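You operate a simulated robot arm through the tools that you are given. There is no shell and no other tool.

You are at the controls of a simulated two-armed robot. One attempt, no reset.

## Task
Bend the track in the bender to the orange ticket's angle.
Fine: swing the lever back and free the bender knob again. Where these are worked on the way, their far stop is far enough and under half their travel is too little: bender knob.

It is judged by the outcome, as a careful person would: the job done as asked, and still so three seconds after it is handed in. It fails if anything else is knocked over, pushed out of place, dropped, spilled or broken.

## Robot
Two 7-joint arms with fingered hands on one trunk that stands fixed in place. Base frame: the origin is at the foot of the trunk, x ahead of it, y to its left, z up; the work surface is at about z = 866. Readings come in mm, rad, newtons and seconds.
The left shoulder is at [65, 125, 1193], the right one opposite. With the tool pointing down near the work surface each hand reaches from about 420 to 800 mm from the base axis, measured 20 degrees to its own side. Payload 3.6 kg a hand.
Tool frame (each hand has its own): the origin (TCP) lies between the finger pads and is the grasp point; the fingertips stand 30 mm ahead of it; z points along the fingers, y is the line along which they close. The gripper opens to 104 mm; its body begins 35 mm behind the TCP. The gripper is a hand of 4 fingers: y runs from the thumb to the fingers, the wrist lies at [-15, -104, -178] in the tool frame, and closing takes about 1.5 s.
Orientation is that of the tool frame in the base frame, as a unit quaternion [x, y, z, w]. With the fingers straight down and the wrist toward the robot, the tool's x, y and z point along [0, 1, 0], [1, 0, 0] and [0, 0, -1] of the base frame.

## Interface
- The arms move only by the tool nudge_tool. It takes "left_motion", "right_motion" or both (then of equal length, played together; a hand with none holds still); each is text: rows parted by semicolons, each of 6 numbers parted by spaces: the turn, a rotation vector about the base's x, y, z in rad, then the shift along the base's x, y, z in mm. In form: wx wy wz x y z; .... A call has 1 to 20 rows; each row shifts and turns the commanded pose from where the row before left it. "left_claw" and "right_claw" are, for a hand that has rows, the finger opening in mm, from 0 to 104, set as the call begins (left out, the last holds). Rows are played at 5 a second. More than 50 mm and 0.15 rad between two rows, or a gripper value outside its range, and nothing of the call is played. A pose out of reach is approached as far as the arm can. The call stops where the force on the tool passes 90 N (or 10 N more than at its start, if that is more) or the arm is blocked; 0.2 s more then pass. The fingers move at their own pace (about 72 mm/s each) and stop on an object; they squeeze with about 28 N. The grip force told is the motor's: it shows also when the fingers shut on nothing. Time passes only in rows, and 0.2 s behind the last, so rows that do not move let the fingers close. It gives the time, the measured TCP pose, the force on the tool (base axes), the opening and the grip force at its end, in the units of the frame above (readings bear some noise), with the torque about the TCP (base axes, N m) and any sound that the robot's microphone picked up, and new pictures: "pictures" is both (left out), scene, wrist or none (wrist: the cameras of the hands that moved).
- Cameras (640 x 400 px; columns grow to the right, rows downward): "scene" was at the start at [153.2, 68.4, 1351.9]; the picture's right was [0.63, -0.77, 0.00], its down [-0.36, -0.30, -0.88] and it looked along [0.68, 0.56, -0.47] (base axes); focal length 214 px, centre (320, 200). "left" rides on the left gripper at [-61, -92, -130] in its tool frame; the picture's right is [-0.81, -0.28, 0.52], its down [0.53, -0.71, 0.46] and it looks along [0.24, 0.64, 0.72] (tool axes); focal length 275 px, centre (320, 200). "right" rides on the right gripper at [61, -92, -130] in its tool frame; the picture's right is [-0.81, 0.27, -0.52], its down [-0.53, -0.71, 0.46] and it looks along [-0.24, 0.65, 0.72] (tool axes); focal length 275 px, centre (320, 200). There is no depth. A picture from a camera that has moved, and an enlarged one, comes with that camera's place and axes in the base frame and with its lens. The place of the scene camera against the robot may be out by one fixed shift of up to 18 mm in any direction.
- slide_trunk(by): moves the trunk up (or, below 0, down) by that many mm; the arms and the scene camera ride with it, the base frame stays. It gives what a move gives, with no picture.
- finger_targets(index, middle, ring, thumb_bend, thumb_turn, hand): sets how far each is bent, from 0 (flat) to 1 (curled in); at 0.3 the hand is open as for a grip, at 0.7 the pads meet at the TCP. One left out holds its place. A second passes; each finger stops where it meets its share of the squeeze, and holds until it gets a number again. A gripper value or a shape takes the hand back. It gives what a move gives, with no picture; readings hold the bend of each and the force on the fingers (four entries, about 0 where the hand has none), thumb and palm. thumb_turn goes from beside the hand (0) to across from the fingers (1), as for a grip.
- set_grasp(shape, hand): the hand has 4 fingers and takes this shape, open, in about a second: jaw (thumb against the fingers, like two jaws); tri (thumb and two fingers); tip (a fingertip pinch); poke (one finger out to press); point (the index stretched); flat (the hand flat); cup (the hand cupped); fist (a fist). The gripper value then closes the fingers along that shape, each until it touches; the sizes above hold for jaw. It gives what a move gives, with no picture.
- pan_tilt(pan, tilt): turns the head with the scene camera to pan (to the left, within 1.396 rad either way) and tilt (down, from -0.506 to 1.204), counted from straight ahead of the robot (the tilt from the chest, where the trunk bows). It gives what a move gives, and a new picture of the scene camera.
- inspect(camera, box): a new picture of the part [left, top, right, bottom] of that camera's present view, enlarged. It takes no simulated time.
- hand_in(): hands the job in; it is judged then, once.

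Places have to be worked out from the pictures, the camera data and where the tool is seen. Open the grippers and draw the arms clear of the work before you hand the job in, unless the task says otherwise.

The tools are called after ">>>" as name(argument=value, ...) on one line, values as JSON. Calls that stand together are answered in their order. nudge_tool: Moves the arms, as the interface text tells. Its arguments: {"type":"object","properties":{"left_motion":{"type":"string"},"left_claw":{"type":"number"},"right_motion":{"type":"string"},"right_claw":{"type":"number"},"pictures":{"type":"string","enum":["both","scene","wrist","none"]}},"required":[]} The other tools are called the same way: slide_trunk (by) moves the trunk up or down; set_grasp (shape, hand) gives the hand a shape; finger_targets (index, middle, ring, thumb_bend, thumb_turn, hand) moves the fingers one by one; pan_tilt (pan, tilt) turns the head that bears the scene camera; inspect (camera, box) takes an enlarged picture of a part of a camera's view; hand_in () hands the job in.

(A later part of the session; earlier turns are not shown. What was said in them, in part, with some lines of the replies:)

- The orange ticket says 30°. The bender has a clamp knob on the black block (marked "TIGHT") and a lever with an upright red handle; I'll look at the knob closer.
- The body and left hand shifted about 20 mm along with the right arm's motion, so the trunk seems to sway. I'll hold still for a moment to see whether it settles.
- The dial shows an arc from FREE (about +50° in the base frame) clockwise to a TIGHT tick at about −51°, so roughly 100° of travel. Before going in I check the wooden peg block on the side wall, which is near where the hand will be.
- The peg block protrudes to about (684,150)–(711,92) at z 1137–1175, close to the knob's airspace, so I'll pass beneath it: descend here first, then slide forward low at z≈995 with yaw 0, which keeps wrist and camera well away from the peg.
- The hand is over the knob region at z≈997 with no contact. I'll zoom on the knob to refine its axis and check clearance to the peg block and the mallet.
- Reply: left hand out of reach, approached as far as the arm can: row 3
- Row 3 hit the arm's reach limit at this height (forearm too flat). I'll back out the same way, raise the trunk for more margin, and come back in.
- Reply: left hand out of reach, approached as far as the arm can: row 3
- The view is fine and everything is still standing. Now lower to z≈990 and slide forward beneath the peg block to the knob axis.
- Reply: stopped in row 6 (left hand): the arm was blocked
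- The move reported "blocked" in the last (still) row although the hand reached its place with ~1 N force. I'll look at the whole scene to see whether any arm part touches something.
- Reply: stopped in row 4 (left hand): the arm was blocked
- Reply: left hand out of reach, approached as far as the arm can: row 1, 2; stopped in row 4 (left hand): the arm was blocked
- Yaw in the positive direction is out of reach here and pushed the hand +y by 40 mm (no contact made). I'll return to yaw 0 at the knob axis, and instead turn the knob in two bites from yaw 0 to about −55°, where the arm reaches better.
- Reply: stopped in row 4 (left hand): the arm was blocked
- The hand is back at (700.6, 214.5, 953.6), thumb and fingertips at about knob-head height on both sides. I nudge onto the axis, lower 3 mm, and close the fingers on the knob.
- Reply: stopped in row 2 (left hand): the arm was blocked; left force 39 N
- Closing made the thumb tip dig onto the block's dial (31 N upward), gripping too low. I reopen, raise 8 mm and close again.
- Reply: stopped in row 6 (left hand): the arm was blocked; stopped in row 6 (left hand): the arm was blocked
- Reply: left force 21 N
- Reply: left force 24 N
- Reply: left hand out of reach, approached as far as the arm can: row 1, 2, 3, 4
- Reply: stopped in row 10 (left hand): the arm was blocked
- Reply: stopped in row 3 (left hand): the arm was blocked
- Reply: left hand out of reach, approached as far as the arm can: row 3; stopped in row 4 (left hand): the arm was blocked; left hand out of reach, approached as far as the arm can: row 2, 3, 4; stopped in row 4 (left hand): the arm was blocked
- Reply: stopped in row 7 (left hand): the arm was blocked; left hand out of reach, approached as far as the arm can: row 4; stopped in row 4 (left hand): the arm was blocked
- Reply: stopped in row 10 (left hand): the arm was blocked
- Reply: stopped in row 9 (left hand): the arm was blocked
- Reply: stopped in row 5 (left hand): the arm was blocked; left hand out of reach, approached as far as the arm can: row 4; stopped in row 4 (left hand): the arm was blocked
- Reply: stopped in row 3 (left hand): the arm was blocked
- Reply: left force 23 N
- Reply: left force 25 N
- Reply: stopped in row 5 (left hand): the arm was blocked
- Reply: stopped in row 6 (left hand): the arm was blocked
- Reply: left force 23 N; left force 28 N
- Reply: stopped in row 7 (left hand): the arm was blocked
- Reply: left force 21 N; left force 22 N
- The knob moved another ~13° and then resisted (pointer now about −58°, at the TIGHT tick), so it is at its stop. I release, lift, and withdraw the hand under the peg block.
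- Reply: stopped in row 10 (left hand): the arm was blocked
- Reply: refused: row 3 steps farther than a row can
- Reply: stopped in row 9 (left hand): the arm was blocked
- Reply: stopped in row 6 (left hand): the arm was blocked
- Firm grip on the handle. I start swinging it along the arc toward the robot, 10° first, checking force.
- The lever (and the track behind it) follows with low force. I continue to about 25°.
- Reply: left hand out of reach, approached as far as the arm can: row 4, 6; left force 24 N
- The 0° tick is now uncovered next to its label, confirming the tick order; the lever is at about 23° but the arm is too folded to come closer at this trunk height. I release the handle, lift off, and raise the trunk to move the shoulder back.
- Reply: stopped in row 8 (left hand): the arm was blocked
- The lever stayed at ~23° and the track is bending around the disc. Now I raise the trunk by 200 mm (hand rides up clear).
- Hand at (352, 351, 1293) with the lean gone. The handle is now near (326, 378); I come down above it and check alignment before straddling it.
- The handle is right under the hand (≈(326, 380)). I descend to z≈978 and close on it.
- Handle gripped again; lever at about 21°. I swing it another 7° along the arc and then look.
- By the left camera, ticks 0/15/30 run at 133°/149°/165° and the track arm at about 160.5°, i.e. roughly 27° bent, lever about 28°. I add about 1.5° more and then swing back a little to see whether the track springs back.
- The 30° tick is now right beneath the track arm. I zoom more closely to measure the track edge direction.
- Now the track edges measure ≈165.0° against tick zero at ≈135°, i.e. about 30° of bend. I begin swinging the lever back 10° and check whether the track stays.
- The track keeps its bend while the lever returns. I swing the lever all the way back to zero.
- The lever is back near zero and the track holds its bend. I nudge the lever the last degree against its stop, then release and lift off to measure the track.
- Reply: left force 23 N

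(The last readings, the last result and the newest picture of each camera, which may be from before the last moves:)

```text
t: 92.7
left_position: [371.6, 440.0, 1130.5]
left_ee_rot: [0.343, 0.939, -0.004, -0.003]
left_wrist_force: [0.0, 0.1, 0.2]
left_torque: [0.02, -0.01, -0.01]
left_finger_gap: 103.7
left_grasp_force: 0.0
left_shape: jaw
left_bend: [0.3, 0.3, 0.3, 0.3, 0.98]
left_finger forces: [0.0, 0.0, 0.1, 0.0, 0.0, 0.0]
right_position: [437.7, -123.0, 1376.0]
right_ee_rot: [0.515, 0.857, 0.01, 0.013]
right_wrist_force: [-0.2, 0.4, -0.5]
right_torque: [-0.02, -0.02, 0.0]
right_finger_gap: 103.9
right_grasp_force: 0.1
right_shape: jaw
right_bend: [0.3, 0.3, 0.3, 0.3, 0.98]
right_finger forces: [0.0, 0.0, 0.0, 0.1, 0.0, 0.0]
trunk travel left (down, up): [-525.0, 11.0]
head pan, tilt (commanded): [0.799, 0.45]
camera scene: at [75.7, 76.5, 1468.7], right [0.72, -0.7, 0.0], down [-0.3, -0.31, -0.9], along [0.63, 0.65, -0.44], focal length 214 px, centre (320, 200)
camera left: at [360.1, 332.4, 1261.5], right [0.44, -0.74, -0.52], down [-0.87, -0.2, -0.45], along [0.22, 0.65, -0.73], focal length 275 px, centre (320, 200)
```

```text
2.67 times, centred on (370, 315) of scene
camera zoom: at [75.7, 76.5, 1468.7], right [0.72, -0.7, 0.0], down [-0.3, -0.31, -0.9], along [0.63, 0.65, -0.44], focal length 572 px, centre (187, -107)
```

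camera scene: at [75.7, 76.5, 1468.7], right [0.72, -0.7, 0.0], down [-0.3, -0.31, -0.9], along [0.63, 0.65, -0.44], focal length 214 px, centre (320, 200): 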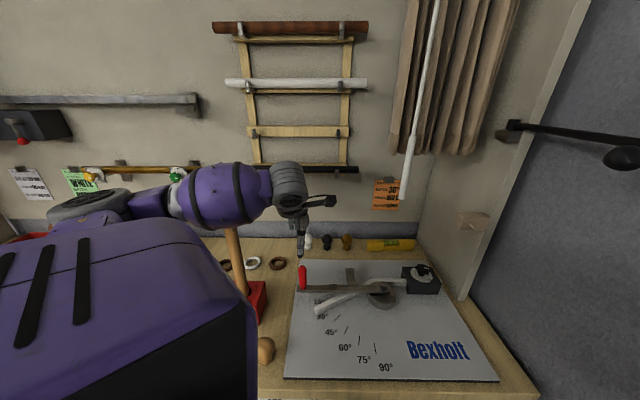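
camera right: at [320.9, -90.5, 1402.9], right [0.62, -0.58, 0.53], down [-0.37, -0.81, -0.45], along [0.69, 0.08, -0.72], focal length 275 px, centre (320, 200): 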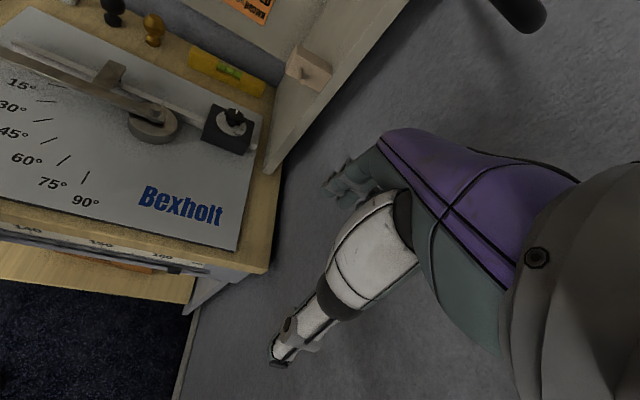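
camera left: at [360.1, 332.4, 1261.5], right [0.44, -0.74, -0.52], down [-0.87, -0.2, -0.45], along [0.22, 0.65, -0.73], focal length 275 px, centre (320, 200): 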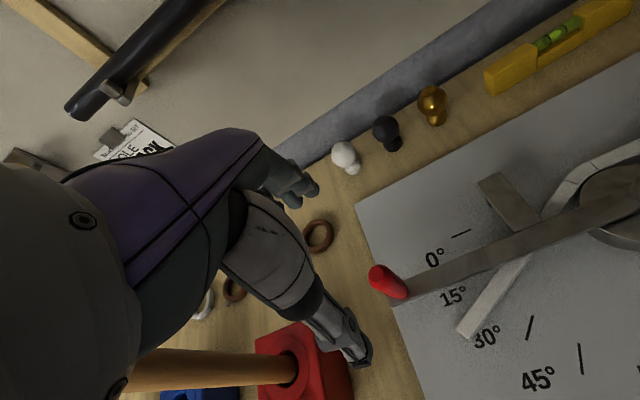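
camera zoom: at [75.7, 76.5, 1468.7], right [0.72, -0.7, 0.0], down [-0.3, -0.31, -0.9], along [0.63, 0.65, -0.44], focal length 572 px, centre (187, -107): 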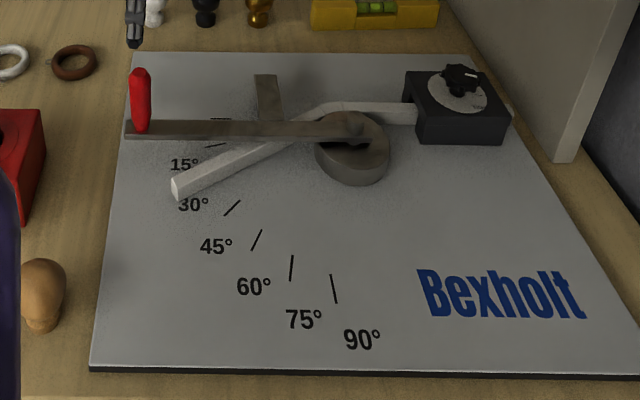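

The lever rests at zero and the track stays bent toward the 30° mark. I take close zooms from the right camera to measure the bend precisely.

>>> inspect(camera="right", box=[0, 115, 80, 165])

>>> inspect(camera="right", box=[110, 110, 190, 160])

>>> inspect(camera="scene", box=[305, 270, 405, 335])

>>> inspect(camera="left", box=[430, 200, 560, 350])

>>> inspect(camera="left", box=[500, 90, 640, 230])

```text
8.00 times, centred on (40, 140) of right
camera zoom: at [324.9, -111.6, 1502.9], right [0.61, -0.59, 0.54], down [-0.36, -0.8, -0.47], along [0.71, 0.09, -0.7], focal length 2202 px, centre (2560, 680)
```

zoom: 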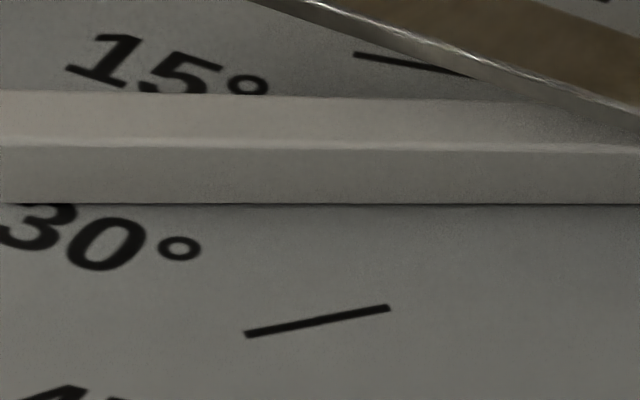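

```text
8.00 times, centred on (150, 135) of right
camera zoom: at [324.9, -111.6, 1502.9], right [0.61, -0.59, 0.54], down [-0.36, -0.8, -0.47], along [0.71, 0.09, -0.7], focal length 2202 px, centre (1680, 720)
```

zoom: 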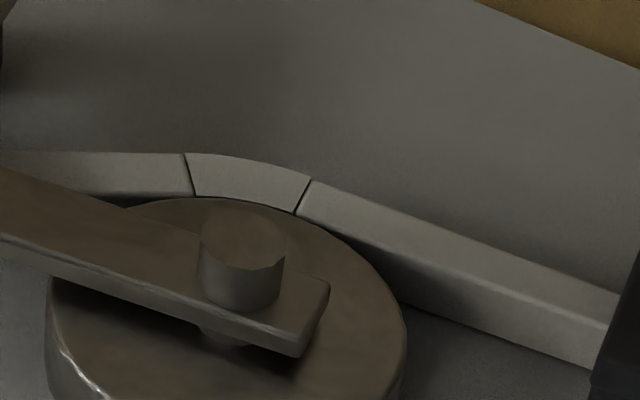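

```text
6.15 times, centred on (355, 302) of scene
camera zoom: at [75.7, 76.5, 1468.7], right [0.72, -0.7, 0.0], down [-0.3, -0.31, -0.9], along [0.63, 0.65, -0.44], focal length 1320 px, centre (105, -431)
```

zoom: 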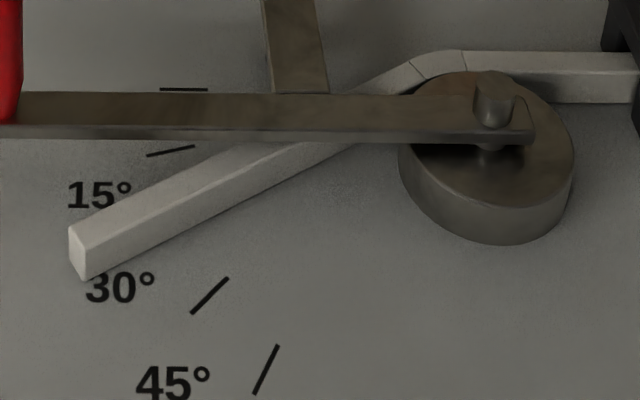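

```text
2.67 times, centred on (495, 275) of left
camera zoom: at [360.1, 332.4, 1261.5], right [0.44, -0.74, -0.52], down [-0.87, -0.2, -0.45], along [0.22, 0.65, -0.73], focal length 734 px, centre (-147, 0)
```

zoom: 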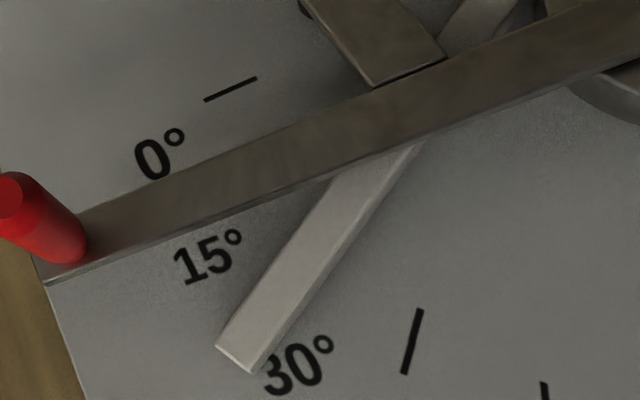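

```text
2.86 times, centred on (570, 160) of left
camera zoom: at [360.1, 332.4, 1261.5], right [0.44, -0.74, -0.52], down [-0.87, -0.2, -0.45], along [0.22, 0.65, -0.73], focal length 786 px, centre (-394, 314)
```

zoom: 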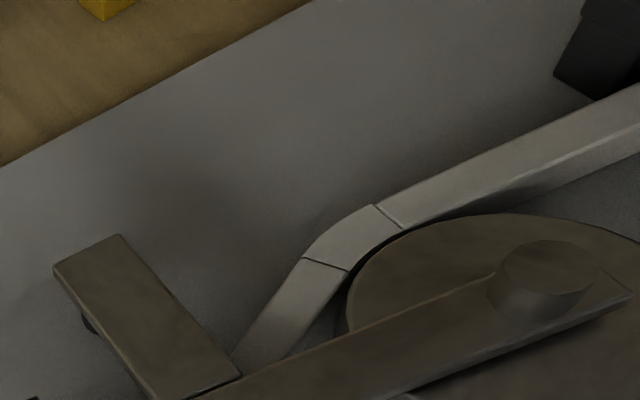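

Across the cameras the bend averages ≈29.7° (track arm parallel to and covering the 30° tick), with no spring-back. Next I free the knob: first move the hand up and over toward the block with the trunk still high, turning back to yaw ≈0.

>>> nudge_tool(left_motion="0 0 -0.12 10 -20 40; 0 0 -0.125 20 -32 30; 0 0 -0.125 20 -32 25; 0 0 -0.125 22 -34 20; 0 0 -0.125 24 -34 5; 0 0 -0.125 24 -34 0; 0 0 -0.125 24 -34 0; 0 0 0 0 0 0", pictures="scene")

>>> slide_trunk(by=-100)

```text
t: 94.5
left_position: [517.0, 221.2, 1249.6]
left_ee_rot: [0.707, 0.707, -0.002, -0.002]
left_wrist_force: [0.2, 0.2, -0.5]
left_torque: [-0.03, 0.01, -0.02]
left_finger_gap: 103.9
left_grasp_force: 0.1
left_shape: jaw
left_bend: [0.3, 0.3, 0.3, 0.3, 0.98]
left_finger forces: [0.0, 0.1, 0.1, 0.0, 0.1, 0.1]
right_position: [438.4, -121.6, 1376.6]
right_ee_rot: [0.514, 0.858, 0.01, 0.015]
right_wrist_force: [-0.6, 0.1, 0.3]
right_torque: [-0.03, 0.0, 0.0]
right_finger_gap: 104.2
right_grasp_force: 0.1
right_shape: jaw
right_bend: [0.3, 0.3, 0.3, 0.3, 0.98]
right_finger forces: [0.1, 0.0, 0.0, 0.0, 0.0, 0.1]
trunk travel left (down, up): [-525.0, 11.0]
head pan, tilt (commanded): [0.799, 0.45]
camera scene: at [74.4, 77.0, 1468.8], right [0.72, -0.7, 0.0], down [-0.3, -0.31, -0.9], along [0.63, 0.65, -0.44], focal length 214 px, centre (320, 200)
```

scene: 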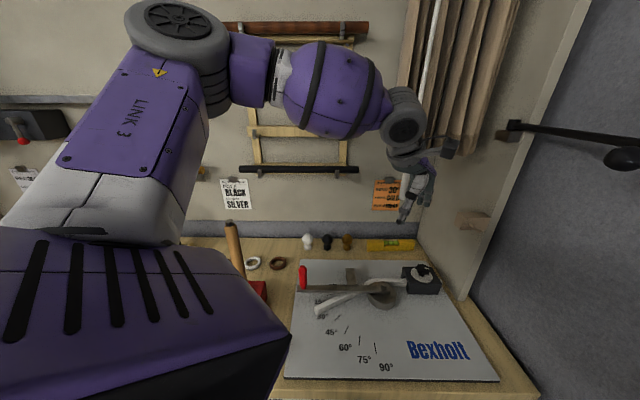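

```text
t: 95.8
left_position: [505.1, 230.6, 1154.3]
left_ee_rot: [0.707, 0.707, -0.001, 0.004]
left_wrist_force: [0.2, 0.0, 0.2]
left_torque: [0.0, 0.0, 0.05]
left_finger_gap: 103.9
left_grasp_force: 0.1
left_shape: jaw
left_bend: [0.3, 0.3, 0.3, 0.3, 0.98]
left_finger forces: [0.1, 0.1, 0.0, 0.0, 0.1, 0.1]
right_position: [424.4, -113.0, 1281.2]
right_ee_rot: [0.514, 0.857, 0.008, 0.019]
right_wrist_force: [-0.2, -0.1, 0.2]
right_torque: [0.01, -0.01, 0.01]
right_finger_gap: 104.0
right_grasp_force: 0.2
right_shape: jaw
right_bend: [0.3, 0.3, 0.3, 0.3, 0.98]
right_finger forces: [0.1, 0.0, 0.1, 0.0, 0.1, 0.0]
trunk travel left (down, up): [-425.0, 111.0]
head pan, tilt (commanded): [0.799, 0.45]
```

Clear; hand at (505, 231, 1154). Another 100 mm down brings it to about z=1055, the posture used before.

>>> slide_trunk(by=-100)

>>> nudge_tool(left_motion="0 -0.04 0 20 -3 -30; 0 -0.04 0 20 -3 -30; 0 0 0 20 0 0; 0 0 0 0 0 0", pictures="both")

```text
t: 97.2
left_position: [497.7, 239.5, 1056.9]
left_ee_rot: [0.706, 0.708, -0.001, 0.01]
left_wrist_force: [0.2, 0.1, 0.0]
left_torque: [0.02, 0.01, -0.06]
left_finger_gap: 103.6
left_grasp_force: 0.1
left_shape: jaw
left_bend: [0.3, 0.3, 0.3, 0.3, 0.98]
left_finger forces: [0.0, 0.0, 0.1, 0.0, 0.0, 0.0]
right_position: [414.4, -104.0, 1189.6]
right_ee_rot: [0.514, 0.857, 0.009, 0.03]
right_wrist_force: [-0.4, 0.1, -0.7]
right_torque: [0.01, -0.01, -0.01]
right_finger_gap: 104.1
right_grasp_force: 0.0
right_shape: jaw
right_bend: [0.3, 0.3, 0.3, 0.3, 0.98]
right_finger forces: [0.0, 0.0, 0.0, 0.0, 0.0, 0.1]
trunk travel left (down, up): [-325.0, 211.0]
head pan, tilt (commanded): [0.799, 0.45]
```

```text
t: 98.4
left_position: [559.6, 231.1, 996.4]
left_ee_rot: [0.706, 0.707, 0.026, 0.038]
left_wrist_force: [-0.1, 0.8, 0.1]
left_torque: [-0.01, -0.02, -0.04]
left_finger_gap: 104.1
left_grasp_force: 0.0
left_shape: jaw
left_bend: [0.3, 0.3, 0.3, 0.3, 0.98]
left_finger forces: [0.1, 0.0, 0.0, 0.0, 0.1, 0.1]
right_position: [414.7, -103.3, 1189.1]
right_ee_rot: [0.512, 0.858, 0.011, 0.03]
right_wrist_force: [0.4, 0.2, -0.2]
right_torque: [0.0, 0.0, 0.0]
right_finger_gap: 103.8
right_grasp_force: 0.1
right_shape: jaw
right_bend: [0.3, 0.3, 0.3, 0.3, 0.98]
right_finger forces: [0.1, 0.0, 0.0, 0.0, 0.0, 0.0]
trunk travel left (down, up): [-325.0, 211.0]
head pan, tilt (commanded): [0.799, 0.45]
stopped in row 4 (left hand): the arm was blocked; the commanded pose is now the measured one
camera scene: at [148.3, 95.6, 1254.6], right [0.72, -0.7, 0.03], down [-0.28, -0.33, -0.9], along [0.64, 0.64, -0.43], focal length 214 px, centre (320, 200)
camera left: at [455.7, 172.3, 1119.5], right [-0.23, -0.82, -0.53], down [-0.67, 0.52, -0.53], along [0.71, 0.23, -0.67], focal length 275 px, centre (320, 200)
```

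scene: 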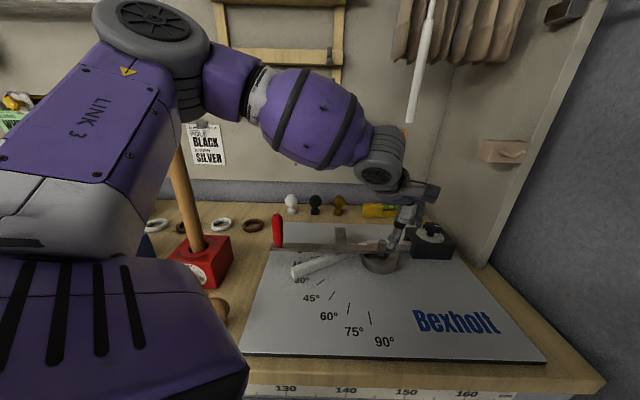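
left: 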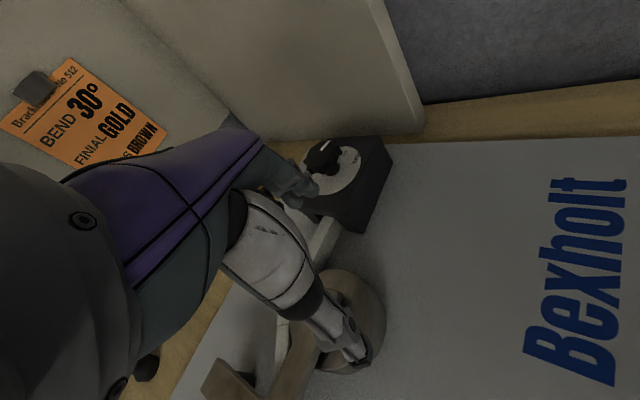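

Posture restored. I slide forward over the knob at z≈992 and turn the open hand to about −28° for the first freeing bite.

>>> nudge_tool(left_motion="0 0 0 35 -3.4 -1; 0 0 0 35 -3.4 -1; 0 0 0 35 -3.4 -1; 0 0 0 34 -3 -1; 0 0 -0.12 0 0 0; 0 0 -0.12 0 0 0; 0 0 -0.12 0 0 0; 0 0 -0.12 0 0 0", pictures="both")

>>> inspect(camera="right", box=[210, 40, 300, 120])

```text
t: 100.4
left_position: [698.3, 213.6, 994.6]
left_ee_rot: [0.856, 0.514, 0.022, 0.04]
left_wrist_force: [0.6, -0.3, 0.6]
left_torque: [0.0, -0.01, 0.04]
left_finger_gap: 103.6
left_grasp_force: 0.1
left_shape: jaw
left_bend: [0.3, 0.3, 0.3, 0.3, 0.98]
left_finger forces: [0.0, 0.0, 0.1, 0.1, 0.1, 0.0]
right_position: [414.2, -102.2, 1188.6]
right_ee_rot: [0.511, 0.859, 0.01, 0.03]
right_wrist_force: [0.2, -0.2, 0.3]
right_torque: [-0.02, 0.0, 0.0]
right_finger_gap: 103.9
right_grasp_force: 0.0
right_shape: jaw
right_bend: [0.3, 0.3, 0.3, 0.3, 0.98]
right_finger forces: [0.1, 0.1, 0.0, 0.0, 0.0, 0.1]
trunk travel left (down, up): [-325.0, 211.0]
head pan, tilt (commanded): [0.799, 0.45]
stopped in row 8 (left hand): the arm was blocked; the commanded pose is now the measured one
camera scene: at [147.9, 95.0, 1255.0], right [0.72, -0.7, 0.03], down [-0.28, -0.33, -0.9], along [0.64, 0.64, -0.43], focal length 214 px, centre (320, 200)
camera left: at [577.3, 209.1, 1116.8], right [-0.58, -0.61, -0.54], down [-0.34, 0.78, -0.52], along [0.74, -0.12, -0.66], focal length 275 px, centre (320, 200)
```

scene: 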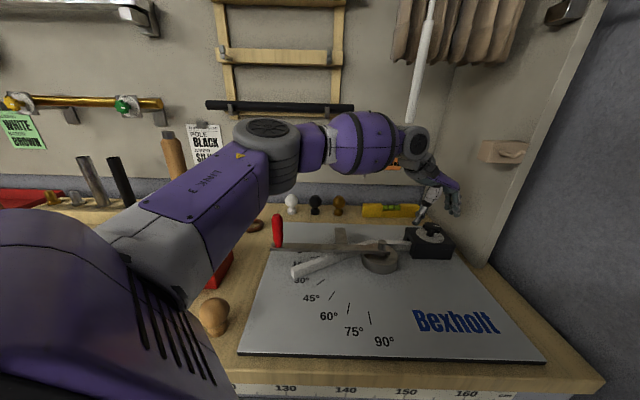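
left: 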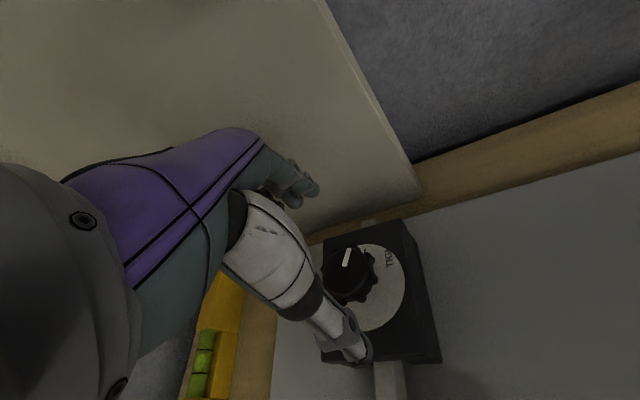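

```text
5.00 times, centred on (255, 80) of right
camera zoom: at [296.4, -90.7, 1312.8], right [0.59, -0.58, 0.56], down [-0.35, -0.81, -0.47], along [0.73, 0.08, -0.68], focal length 1376 px, centre (645, 800)
```

zoom: 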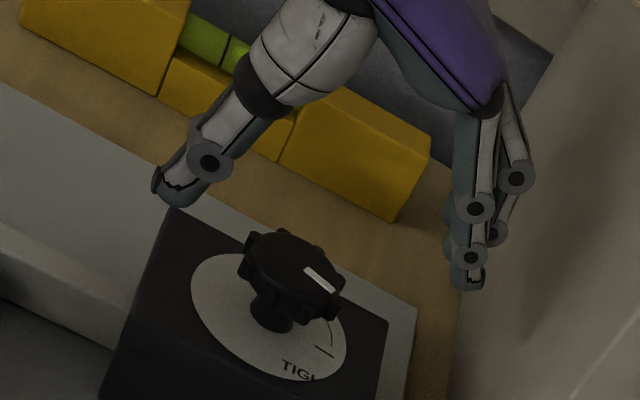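

Over the knob at yaw −28°. I correct +4 mm in y and descend to z≈959 around the knob, then close.

>>> nudge_tool(left_motion="0 0 0 0 2 -12; 0 0 0 0 2 -13; 0 0 0 0 0 -11", pictures="none")

>>> inspect(camera="right", box=[210, 40, 300, 120])

```text
t: 101.4
left_position: [698.1, 218.4, 960.1]
left_ee_rot: [0.856, 0.514, 0.023, 0.04]
left_wrist_force: [-0.2, 0.0, -0.2]
left_torque: [0.03, -0.02, -0.02]
left_finger_gap: 103.9
left_grasp_force: 0.0
left_shape: jaw
left_bend: [0.3, 0.3, 0.3, 0.3, 0.98]
left_finger forces: [0.0, 0.0, 0.0, 0.1, 0.0, 0.0]
right_position: [413.3, -102.2, 1187.7]
right_ee_rot: [0.512, 0.859, 0.01, 0.03]
right_wrist_force: [0.3, 0.0, 0.5]
right_torque: [-0.01, 0.0, 0.03]
right_finger_gap: 103.8
right_grasp_force: 0.0
right_shape: jaw
right_bend: [0.3, 0.3, 0.3, 0.3, 0.98]
right_finger forces: [0.0, 0.0, 0.0, 0.1, 0.0, 0.1]
trunk travel left (down, up): [-325.0, 211.0]
head pan, tilt (commanded): [0.799, 0.45]
stopped in row 3 (left hand): the arm was blocked; the commanded pose is now the measured one
```

```text
5.00 times, centred on (255, 80) of right
camera zoom: at [296.4, -90.6, 1312.8], right [0.59, -0.57, 0.56], down [-0.35, -0.81, -0.47], along [0.73, 0.08, -0.68], focal length 1376 px, centre (645, 800)
```

zoom: 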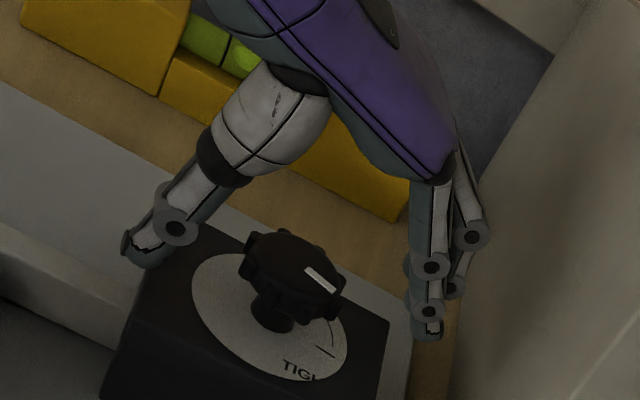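

Good alignment, same as in the tightening grip. I close on the knob and turn counter-clockwise by 0.72 rad.

>>> nudge_tool(left_motion="0 0 0 0 0 -1; 0 0 0 0 0 0; 0 0 0 0 0 0; 0 0 0 0 0 0; 0 0 0 0 0 0; 0 0 0 0 0 0; 0 0 0 0 0 0", left_claw=10, pictures="none")

>>> nudge_tool(left_motion="0 0 0.12 0 0 0; 0 0 0.12 0 0 0; 0 0 0.12 0 0 0; 0 0 0.12 0 0 0; 0 0 0.12 0 -1 0; 0 0 0.12 0 -1 0", pictures="wrist")

>>> inspect(camera="right", box=[210, 40, 300, 120])

```text
t: 103.0
left_position: [697.9, 218.0, 957.6]
left_ee_rot: [0.856, 0.515, 0.022, 0.039]
left_wrist_force: [-8.3, 4.9, -14.0]
left_torque: [0.03, 0.07, -0.02]
left_finger_gap: 27.3
left_grasp_force: 28.0
left_shape: jaw
left_bend: [0.74, 0.63, 0.63, 0.74, 1.0]
left_finger forces: [12.3, 6.0, 0.0, 0.0, 28.5, 0.0]
right_position: [413.7, -104.2, 1187.1]
right_ee_rot: [0.513, 0.858, 0.01, 0.03]
right_wrist_force: [1.0, -0.4, 0.1]
right_torque: [0.03, -0.02, 0.0]
right_finger_gap: 103.7
right_grasp_force: 0.0
right_shape: jaw
right_bend: [0.3, 0.3, 0.3, 0.3, 0.98]
right_finger forces: [0.0, 0.0, 0.0, 0.0, 0.0, 0.0]
trunk travel left (down, up): [-325.0, 211.0]
head pan, tilt (commanded): [0.799, 0.45]
```

```text
t: 104.4
left_position: [697.9, 215.0, 957.0]
left_ee_rot: [0.618, 0.785, 0.026, 0.032]
left_wrist_force: [-16.3, 4.9, -17.5]
left_torque: [-0.01, 0.17, -0.03]
left_finger_gap: 26.4
left_grasp_force: 27.7
left_shape: jaw
left_bend: [0.74, 0.63, 0.63, 0.73, 1.0]
left_finger forces: [11.6, 6.6, 0.0, 0.0, 33.2, 0.0]
right_position: [414.3, -102.7, 1189.7]
right_ee_rot: [0.512, 0.858, 0.009, 0.03]
right_wrist_force: [0.3, 0.3, 1.0]
right_torque: [0.01, 0.0, 0.01]
right_finger_gap: 103.8
right_grasp_force: 0.0
right_shape: jaw
right_bend: [0.3, 0.3, 0.3, 0.3, 0.98]
right_finger forces: [0.0, 0.0, 0.1, 0.0, 0.0, 0.0]
trunk travel left (down, up): [-325.0, 211.0]
head pan, tilt (commanded): [0.799, 0.45]
camera left: at [612.8, 135.0, 1080.3], right [-0.03, -0.85, -0.52], down [-0.78, 0.35, -0.52], along [0.63, 0.39, -0.67], focal length 275 px, centre (320, 200)
```

left: 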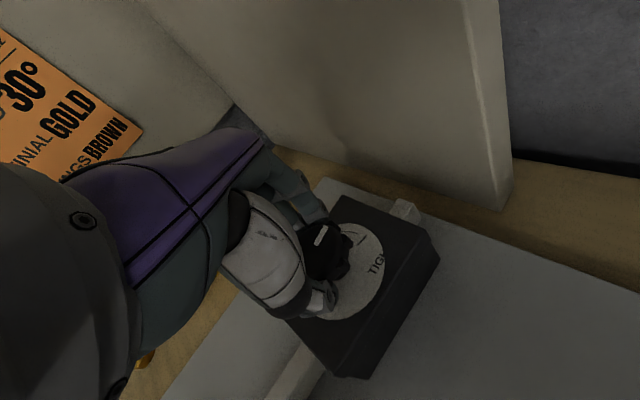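

```text
5.00 times, centred on (255, 80) of right
camera zoom: at [296.7, -90.2, 1312.7], right [0.59, -0.57, 0.56], down [-0.35, -0.81, -0.47], along [0.73, 0.08, -0.68], focal length 1376 px, centre (645, 800)
```

zoom: 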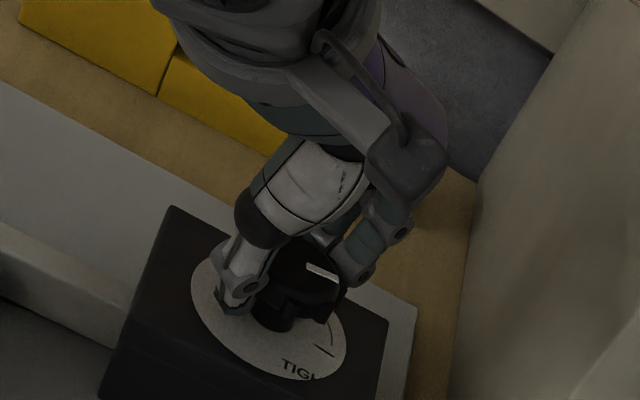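

The pointer moved from about −58° to −37° (some slip out of the tight zone). I release, swing the open hand back −0.72 rad, and take the next bite.

>>> nudge_tool(left_motion="0 0 0 0 0 0; 0 0 0 0 0 0; 0 0 0 0 0 2; 0 0 0 0 1 2; 0 0 -0.12 0 0 0; 0 0 -0.12 0 0 0; 0 0 -0.12 0 1 0; 0 0 -0.12 0 0 0; 0 0 -0.12 0 1 0; 0 0 -0.12 0 0 0", left_claw=104, pictures="none")

>>> inspect(camera="right", box=[210, 40, 300, 120])

```text
t: 106.8
left_position: [697.8, 218.5, 963.4]
left_ee_rot: [0.856, 0.514, 0.023, 0.042]
left_wrist_force: [-0.4, 0.6, 0.4]
left_torque: [-0.01, -0.01, 0.0]
left_finger_gap: 103.5
left_grasp_force: 0.0
left_shape: jaw
left_bend: [0.3, 0.3, 0.3, 0.3, 0.98]
left_finger forces: [0.0, 0.1, 0.0, 0.0, 0.0, 0.0]
right_position: [414.2, -102.4, 1187.8]
right_ee_rot: [0.512, 0.858, 0.01, 0.03]
right_wrist_force: [-0.1, 0.3, -0.5]
right_torque: [-0.04, 0.01, 0.01]
right_finger_gap: 103.8
right_grasp_force: 0.0
right_shape: jaw
right_bend: [0.3, 0.3, 0.3, 0.3, 0.98]
right_finger forces: [0.0, 0.1, 0.0, 0.1, 0.1, 0.1]
trunk travel left (down, up): [-325.0, 211.0]
head pan, tilt (commanded): [0.799, 0.45]
stopped in row 10 (left hand): the arm was blocked; the commanded pose is now the measured one
```

```text
5.00 times, centred on (255, 80) of right
camera zoom: at [296.5, -90.2, 1312.8], right [0.59, -0.57, 0.56], down [-0.35, -0.81, -0.47], along [0.73, 0.08, -0.68], focal length 1376 px, centre (645, 800)
```

zoom: 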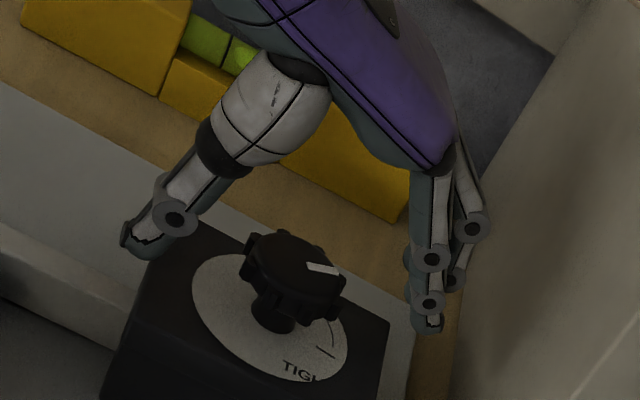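

The knob stayed put. I lower to ≈957.5, close, and turn the second freeing bite.

>>> nudge_tool(left_motion="0 0 0 0.5 0 -6; 0 0 0 0 0 0; 0 0 0 0 0 0; 0 0 0 0 0 0; 0 0 0 0 0 0; 0 0 0 0 0 0; 0 0 0 0 0 0", left_claw=10, pictures="none")

>>> nudge_tool(left_motion="0 0 0.12 0 0 0; 0 0 0.12 0 0 0; 0 0 0.12 0 0 0; 0 0 0.12 0 0 0; 0 0 0.12 0 -1 0; 0 0 0.12 0 -1 0", pictures="none")

>>> inspect(camera="right", box=[210, 40, 300, 120])

```text
t: 108.4
left_position: [697.7, 219.9, 955.3]
left_ee_rot: [0.856, 0.515, 0.021, 0.039]
left_wrist_force: [-7.0, 6.1, -15.1]
left_torque: [0.04, 0.06, -0.05]
left_finger_gap: 24.0
left_grasp_force: 27.8
left_shape: jaw
left_bend: [0.74, 0.71, 0.66, 0.75, 1.0]
left_finger forces: [12.3, 5.6, 0.0, 0.0, 26.7, 0.1]
right_position: [414.9, -101.1, 1187.9]
right_ee_rot: [0.513, 0.858, 0.01, 0.03]
right_wrist_force: [-0.6, -0.4, 0.5]
right_torque: [0.01, -0.01, 0.02]
right_finger_gap: 103.8
right_grasp_force: 0.0
right_shape: jaw
right_bend: [0.3, 0.3, 0.3, 0.3, 0.98]
right_finger forces: [0.0, 0.0, 0.1, 0.0, 0.1, 0.0]
trunk travel left (down, up): [-325.0, 211.0]
head pan, tilt (commanded): [0.799, 0.45]
```

```text
t: 109.8
left_position: [696.6, 219.4, 955.2]
left_ee_rot: [0.618, 0.785, 0.028, 0.032]
left_wrist_force: [-16.0, 5.9, -19.7]
left_torque: [0.02, 0.14, -0.11]
left_finger_gap: 22.9
left_grasp_force: 28.1
left_shape: jaw
left_bend: [0.74, 0.71, 0.66, 0.74, 1.0]
left_finger forces: [12.1, 7.5, 0.0, 0.0, 32.0, 0.0]
right_position: [415.0, -101.1, 1188.9]
right_ee_rot: [0.511, 0.859, 0.011, 0.03]
right_wrist_force: [-0.8, 0.5, 0.2]
right_torque: [0.01, 0.0, 0.02]
right_finger_gap: 103.8
right_grasp_force: 0.0
right_shape: jaw
right_bend: [0.3, 0.3, 0.3, 0.3, 0.98]
right_finger forces: [0.1, 0.0, 0.0, 0.0, 0.0, 0.1]
trunk travel left (down, up): [-325.0, 211.0]
head pan, tilt (commanded): [0.799, 0.45]
```

```text
5.00 times, centred on (255, 80) of right
camera zoom: at [297.0, -89.8, 1312.7], right [0.59, -0.57, 0.56], down [-0.35, -0.81, -0.47], along [0.73, 0.08, -0.68], focal length 1376 px, centre (645, 800)
```

zoom: 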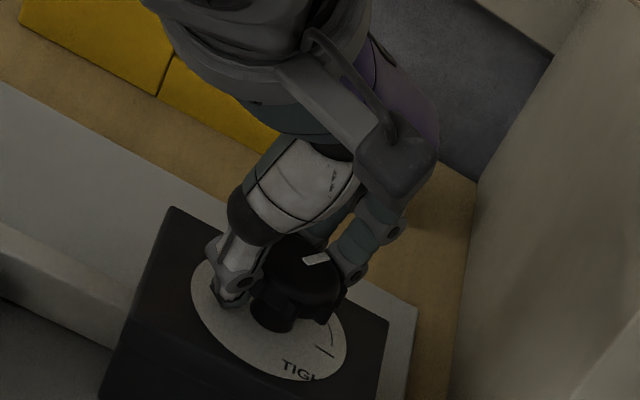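

The pointer is now at about +11° (FREE is ≈ +46°). One more bite: release, swing back, regrip and turn.

>>> nudge_tool(left_motion="0 0 0 0 0 0; 0 0 0 0 0 0; 0 0 0 0 0 2; 0 0 0 1 -1 3; 0 0 -0.12 0 0 0; 0 0 -0.12 0 0 0; 0 0 -0.12 0 0 0; 0 0 -0.12 0 0 0; 0 0 -0.12 0 1 0; 0 0 -0.12 0 0 0", left_claw=104, pictures="none")

>>> inspect(camera="right", box=[210, 40, 300, 120])

```text
t: 112.2
left_position: [700.6, 216.8, 961.9]
left_ee_rot: [0.857, 0.513, 0.023, 0.043]
left_wrist_force: [-0.7, -0.2, -0.7]
left_torque: [0.01, 0.0, 0.01]
left_finger_gap: 103.7
left_grasp_force: 0.0
left_shape: jaw
left_bend: [0.3, 0.3, 0.3, 0.3, 0.98]
left_finger forces: [0.0, 0.0, 0.0, 0.0, 0.0, 0.0]
right_position: [414.4, -100.3, 1189.4]
right_ee_rot: [0.512, 0.858, 0.01, 0.03]
right_wrist_force: [-0.1, -0.6, 0.3]
right_torque: [0.01, 0.0, -0.01]
right_finger_gap: 103.7
right_grasp_force: 0.1
right_shape: jaw
right_bend: [0.3, 0.3, 0.3, 0.3, 0.98]
right_finger forces: [0.0, 0.1, 0.0, 0.0, 0.0, 0.0]
trunk travel left (down, up): [-325.0, 211.0]
head pan, tilt (commanded): [0.799, 0.45]
stopped in row 10 (left hand): the arm was blocked; the commanded pose is now the measured one
```

```text
5.00 times, centred on (255, 80) of right
camera zoom: at [296.7, -89.8, 1312.8], right [0.59, -0.57, 0.56], down [-0.34, -0.81, -0.47], along [0.73, 0.08, -0.68], focal length 1376 px, centre (645, 800)
```

zoom: 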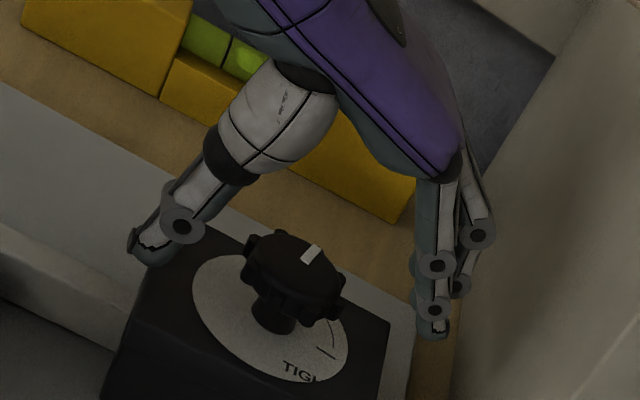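

The pointer reads about +34° now. A last, shorter bite brings it to the FREE stop.

>>> nudge_tool(left_motion="0 0 0 -2 1 -4; 0 0 0 0 0 0; 0 0 0 0 0 0; 0 0 0 0 0 0; 0 0 0 0 0 0; 0 0 0 0 0 0; 0 0 0 0 0 0", left_claw=10, pictures="none")

>>> nudge_tool(left_motion="0 0 0.1 0 0 0; 0 0 0.1 0 0 0; 0 0 0.1 0 0 0; 0 0 0.1 0 0 0", pictures="none")

>>> inspect(camera="right", box=[210, 40, 300, 120])

```text
t: 113.8
left_position: [698.3, 218.1, 955.0]
left_ee_rot: [0.857, 0.514, 0.022, 0.04]
left_wrist_force: [-9.1, 6.3, -15.9]
left_torque: [0.05, 0.03, 0.01]
left_finger_gap: 25.9
left_grasp_force: 27.4
left_shape: jaw
left_bend: [0.74, 0.65, 0.64, 0.75, 1.0]
left_finger forces: [12.2, 5.6, 0.0, 0.0, 28.2, 0.0]
right_position: [415.2, -101.9, 1187.9]
right_ee_rot: [0.512, 0.859, 0.009, 0.03]
right_wrist_force: [-0.8, -0.2, 0.3]
right_torque: [-0.01, 0.0, 0.01]
right_finger_gap: 103.9
right_grasp_force: 0.1
right_shape: jaw
right_bend: [0.3, 0.3, 0.3, 0.3, 0.98]
right_finger forces: [0.0, 0.0, 0.0, 0.0, 0.0, 0.0]
trunk travel left (down, up): [-325.0, 211.0]
head pan, tilt (commanded): [0.799, 0.45]
```

```text
t: 114.8
left_position: [698.2, 217.9, 955.7]
left_ee_rot: [0.738, 0.674, 0.025, 0.037]
left_wrist_force: [-14.4, 1.2, -19.2]
left_torque: [-0.04, 0.12, -0.1]
left_finger_gap: 25.5
left_grasp_force: 28.1
left_shape: jaw
left_bend: [0.74, 0.65, 0.64, 0.74, 1.0]
left_finger forces: [12.2, 5.5, 0.0, 0.1, 31.3, 0.0]
right_position: [414.7, -101.9, 1189.3]
right_ee_rot: [0.511, 0.859, 0.01, 0.03]
right_wrist_force: [0.9, -0.2, -0.2]
right_torque: [-0.02, -0.01, 0.04]
right_finger_gap: 104.1
right_grasp_force: 0.1
right_shape: jaw
right_bend: [0.3, 0.3, 0.3, 0.3, 0.98]
right_finger forces: [0.0, 0.0, 0.1, 0.1, 0.0, 0.0]
trunk travel left (down, up): [-325.0, 211.0]
head pan, tilt (commanded): [0.799, 0.45]
```

```text
5.00 times, centred on (255, 80) of right
camera zoom: at [297.0, -89.6, 1312.7], right [0.59, -0.57, 0.56], down [-0.35, -0.81, -0.47], along [0.73, 0.08, -0.68], focal length 1376 px, centre (645, 800)
```

zoom: 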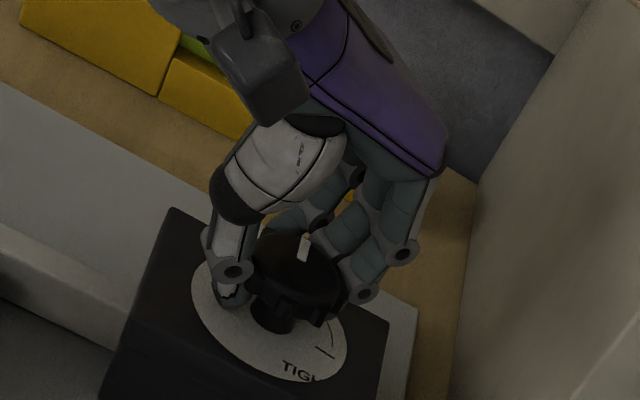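

The pointer is back at about +46°, the original FREE position, with the torque showing the stop. I release, lift, and withdraw beneath the peg block.

>>> nudge_tool(left_motion="0 0 0 0 0 0; 0 0 0 0 0 0; 0 0 0 0 0 4; 0 0 0 0 0 15; 0 0 0 0 0 15; 0 0 0 -35 0 0; 0 0 0 -40 0 0; 0 0 0 -40 0 0; 0 0 0 -40 0 0", left_claw=104, pictures="both")

>>> inspect(camera="right", box=[210, 40, 300, 120])

```text
t: 117.0
left_position: [541.3, 217.2, 990.4]
left_ee_rot: [0.737, 0.674, 0.025, 0.039]
left_wrist_force: [-0.3, 0.0, 0.0]
left_torque: [0.01, -0.02, 0.01]
left_finger_gap: 104.1
left_grasp_force: 0.0
left_shape: jaw
left_bend: [0.3, 0.3, 0.3, 0.3, 0.98]
left_finger forces: [0.0, 0.0, 0.0, 0.0, 0.0, 0.0]
right_position: [415.0, -101.9, 1189.9]
right_ee_rot: [0.512, 0.859, 0.009, 0.031]
right_wrist_force: [-0.7, -0.3, 0.5]
right_torque: [0.01, -0.01, 0.02]
right_finger_gap: 103.7
right_grasp_force: 0.0
right_shape: jaw
right_bend: [0.3, 0.3, 0.3, 0.3, 0.98]
right_finger forces: [0.0, 0.1, 0.1, 0.0, 0.0, 0.0]
trunk travel left (down, up): [-325.0, 211.0]
head pan, tilt (commanded): [0.799, 0.45]
stopped in row 9 (left hand): the arm was blocked; the commanded pose is now the measured one
camera scene: at [148.5, 95.5, 1254.9], right [0.72, -0.7, 0.03], down [-0.29, -0.33, -0.9], along [0.64, 0.64, -0.43], focal length 214 px, centre (320, 200)
camera left: at [433.0, 167.8, 1112.7], right [-0.3, -0.79, -0.53], down [-0.62, 0.58, -0.53], along [0.73, 0.17, -0.67], focal length 275 px, centre (320, 200)
```

scene: 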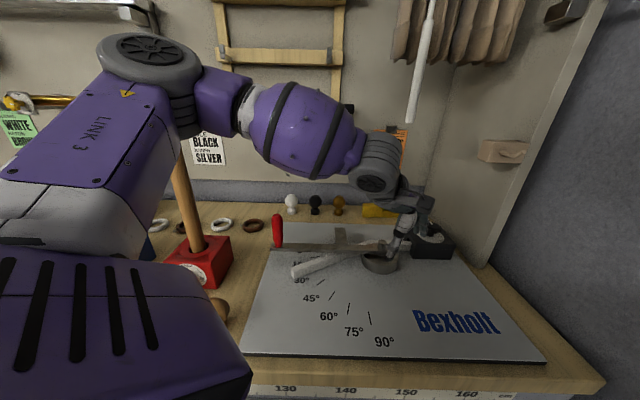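
left: 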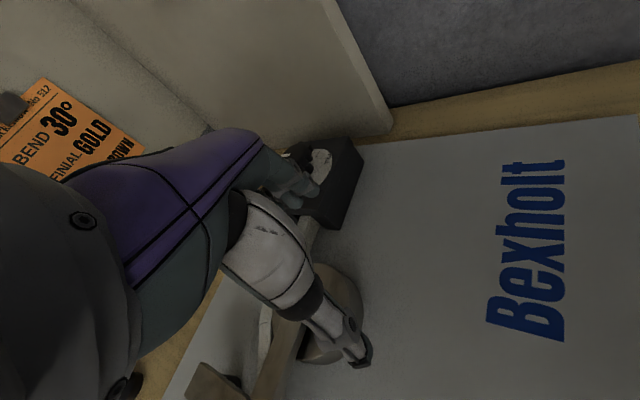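

```text
5.00 times, centred on (255, 80) of right
camera zoom: at [296.8, -89.6, 1312.8], right [0.59, -0.57, 0.56], down [-0.34, -0.81, -0.47], along [0.73, 0.08, -0.68], focal length 1376 px, centre (645, 800)
```

zoom: 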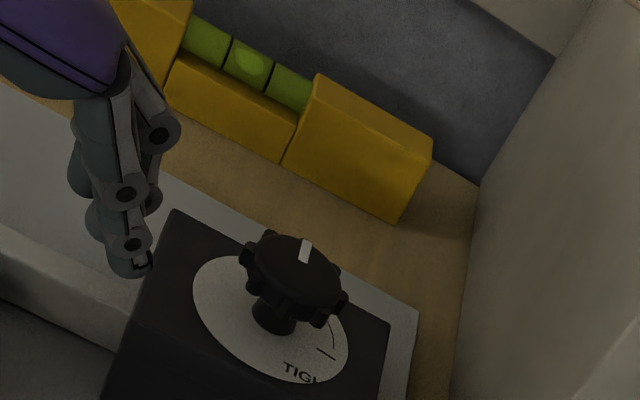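

The knob is at FREE. I lift the left hand and draw it back clear of the bender, then check the final state.

>>> nudge_tool(left_motion="0 0 0 -10 5 40; 0 0 0 -20 10 40; 0 0 0 -25 15 35; 0 0 0 -30 15 25; 0 0 0 -30 15 20; 0 0 0 -30 15 15; 0 0 0 -30 10 10; 0 0 0 0 0 0; 0 0 0 0 0 0", pictures="both")

>>> inspect(camera="scene", box=[260, 200, 480, 320])

>>> inspect(camera="right", box=[0, 0, 320, 200])

```text
t: 119.2
left_position: [361.6, 307.8, 1167.6]
left_ee_rot: [0.737, 0.674, 0.026, 0.039]
left_wrist_force: [0.4, -0.1, 0.3]
left_torque: [0.0, -0.03, 0.01]
left_finger_gap: 103.6
left_grasp_force: 0.0
left_shape: jaw
left_bend: [0.3, 0.3, 0.3, 0.3, 0.98]
left_finger forces: [0.1, 0.1, 0.1, 0.0, 0.1, 0.0]
right_position: [414.9, -102.1, 1188.5]
right_ee_rot: [0.511, 0.859, 0.009, 0.03]
right_wrist_force: [0.7, -0.5, -0.6]
right_torque: [-0.01, -0.01, 0.01]
right_finger_gap: 103.8
right_grasp_force: 0.0
right_shape: jaw
right_bend: [0.3, 0.3, 0.3, 0.3, 0.98]
right_finger forces: [0.0, 0.0, 0.0, 0.0, 0.0, 0.0]
trunk travel left (down, up): [-325.0, 211.0]
head pan, tilt (commanded): [0.799, 0.45]
stopped in row 9 (left hand): the arm was blocked; the commanded pose is now the measured one
camera scene: at [148.6, 95.5, 1255.0], right [0.72, -0.7, 0.03], down [-0.29, -0.33, -0.9], along [0.64, 0.64, -0.43], focal length 214 px, centre (320, 200)
camera left: at [253.9, 257.9, 1290.2], right [-0.3, -0.79, -0.53], down [-0.62, 0.58, -0.53], along [0.73, 0.17, -0.67], focal length 275 px, centre (320, 200)
```

scene: 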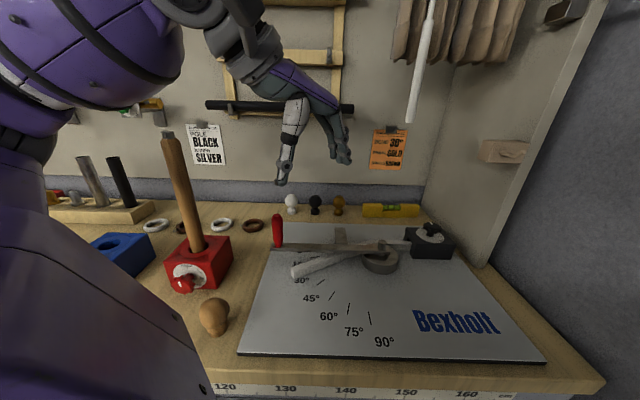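
left: 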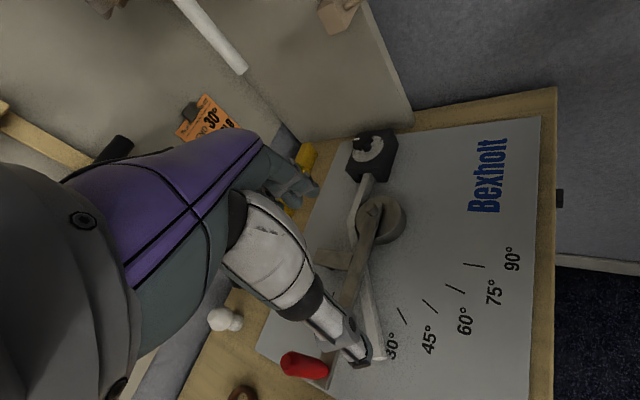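

```text
2.91 times, centred on (370, 260) of scene
camera zoom: at [148.6, 95.5, 1255.0], right [0.72, -0.7, 0.03], down [-0.29, -0.33, -0.9], along [0.64, 0.64, -0.43], focal length 624 px, centre (174, 26)
```

zoom: 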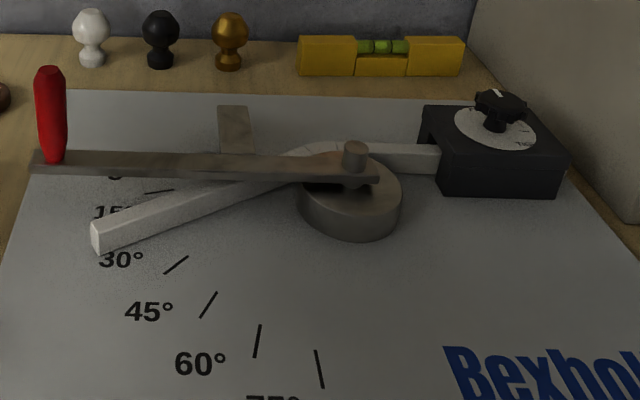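

```text
2.00 times, centred on (160, 100) of right
camera zoom: at [296.7, -89.6, 1312.9], right [0.59, -0.57, 0.56], down [-0.34, -0.81, -0.47], along [0.73, 0.08, -0.68], focal length 551 px, centre (640, 400)
```

zoom: 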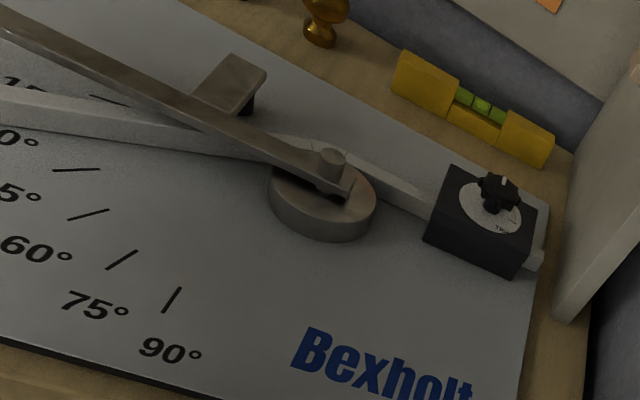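

Final check: lever at zero, knob at FREE, track lying over the 30° mark (≈30° bend), and finials, rings, level, wand, mallet and egg all in place. I raise the trunk back to its original height so the open hands are well clear.

>>> slide_trunk(by=100)

>>> pan_tilt(pan=0.75, tilt=0.55)

```text
t: 120.5
left_position: [374.0, 300.7, 1266.7]
left_ee_rot: [0.737, 0.674, 0.023, 0.033]
left_wrist_force: [0.1, -0.4, 1.0]
left_torque: [-0.04, 0.0, -0.02]
left_finger_gap: 104.0
left_grasp_force: 0.2
left_shape: jaw
left_bend: [0.3, 0.3, 0.3, 0.3, 0.98]
left_finger forces: [0.0, 0.1, 0.1, 0.0, 0.0, 0.0]
right_position: [427.3, -108.0, 1284.4]
right_ee_rot: [0.511, 0.859, 0.011, 0.025]
right_wrist_force: [0.1, -0.2, -0.2]
right_torque: [-0.01, -0.03, -0.03]
right_finger_gap: 104.0
right_grasp_force: 0.0
right_shape: jaw
right_bend: [0.3, 0.3, 0.3, 0.3, 0.98]
right_finger forces: [0.0, 0.0, 0.1, 0.0, 0.0, 0.0]
trunk travel left (down, up): [-425.0, 111.0]
head pan, tilt (commanded): [0.799, 0.45]
```

```text
t: 121.2
left_position: [373.7, 301.3, 1266.4]
left_ee_rot: [0.737, 0.674, 0.024, 0.033]
left_wrist_force: [0.2, 0.1, -0.1]
left_torque: [-0.01, 0.0, 0.01]
left_finger_gap: 103.7
left_grasp_force: 0.1
left_shape: jaw
left_bend: [0.3, 0.3, 0.3, 0.3, 0.98]
left_finger forces: [0.0, 0.1, 0.0, 0.1, 0.0, 0.0]
right_position: [427.0, -108.1, 1284.8]
right_ee_rot: [0.512, 0.858, 0.011, 0.025]
right_wrist_force: [1.1, 0.5, 0.4]
right_torque: [0.05, 0.01, 0.01]
right_finger_gap: 103.9
right_grasp_force: 0.0
right_shape: jaw
right_bend: [0.3, 0.3, 0.3, 0.3, 0.98]
right_finger forces: [0.0, 0.0, 0.0, 0.1, 0.0, 0.1]
trunk travel left (down, up): [-425.0, 111.0]
head pan, tilt (commanded): [0.75, 0.55]
camera scene: at [137.3, 84.2, 1347.1], right [0.68, -0.73, 0.01], down [-0.37, -0.36, -0.85], along [0.63, 0.58, -0.52], focal length 214 px, centre (320, 200)
```

scene: 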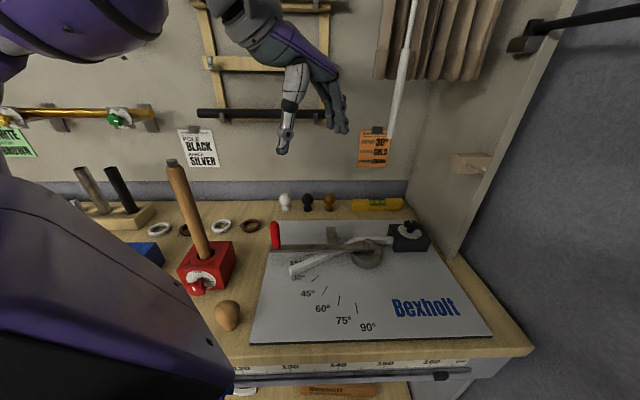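

Everything is in place and both hands are open and clear. One last close look at the bend before handing in.

>>> inspect(camera="scene", box=[275, 220, 435, 300])

>>> inspect(camera="left", box=[280, 120, 520, 370])

```text
4.00 times, centred on (355, 260) of scene
camera zoom: at [137.3, 84.2, 1347.1], right [0.68, -0.73, 0.01], down [-0.37, -0.36, -0.85], along [0.63, 0.58, -0.52], focal length 858 px, centre (180, -40)
```

zoom: 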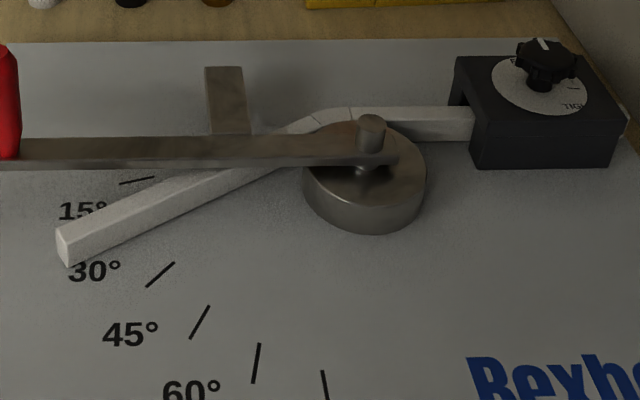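

```text
1.60 times, centred on (400, 245) of left
camera zoom: at [267.3, 251.0, 1389.3], right [-0.31, -0.79, -0.53], down [-0.62, 0.59, -0.52], along [0.72, 0.17, -0.67], focal length 440 px, centre (192, 128)
```

zoom: 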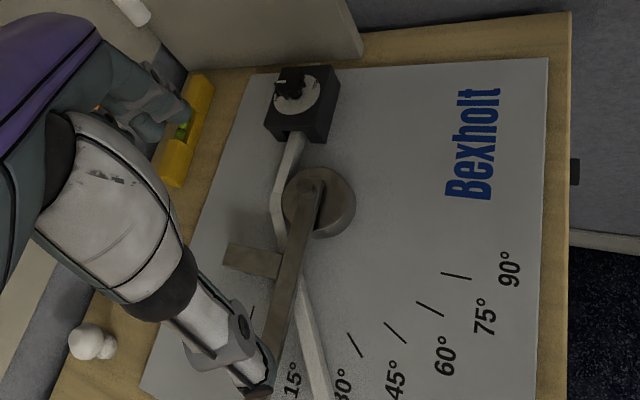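

The track arm covers the 30° tick and ends at the 30° label, the lever is back at zero and the knob points to FREE, with nothing else disturbed. I hand the job in.

>>> hand_in()

```text
The job is handed in.
```

The track is bent to the orange ticket's angle. The ticket says 30°, and my readings of the bend came to about 30° (individual camera readings ran from 28° to 32°).

- **Bend:** I turned the clamp knob to its TIGHT stop, then swung the lever to 30°. The track did not spring back. Its bent end lies over the 30° mark.
- **Lever and knob:** The lever is swung back to zero, and the knob is turned back to FREE.
- **Surroundings:** Everything else I could see is still in place, including the rings, finials, level, mallet and hanging wand. Both hands are open and clear of the bender.

I handed the job in, but the system only confirmed receipt, so I don't have the judged result.
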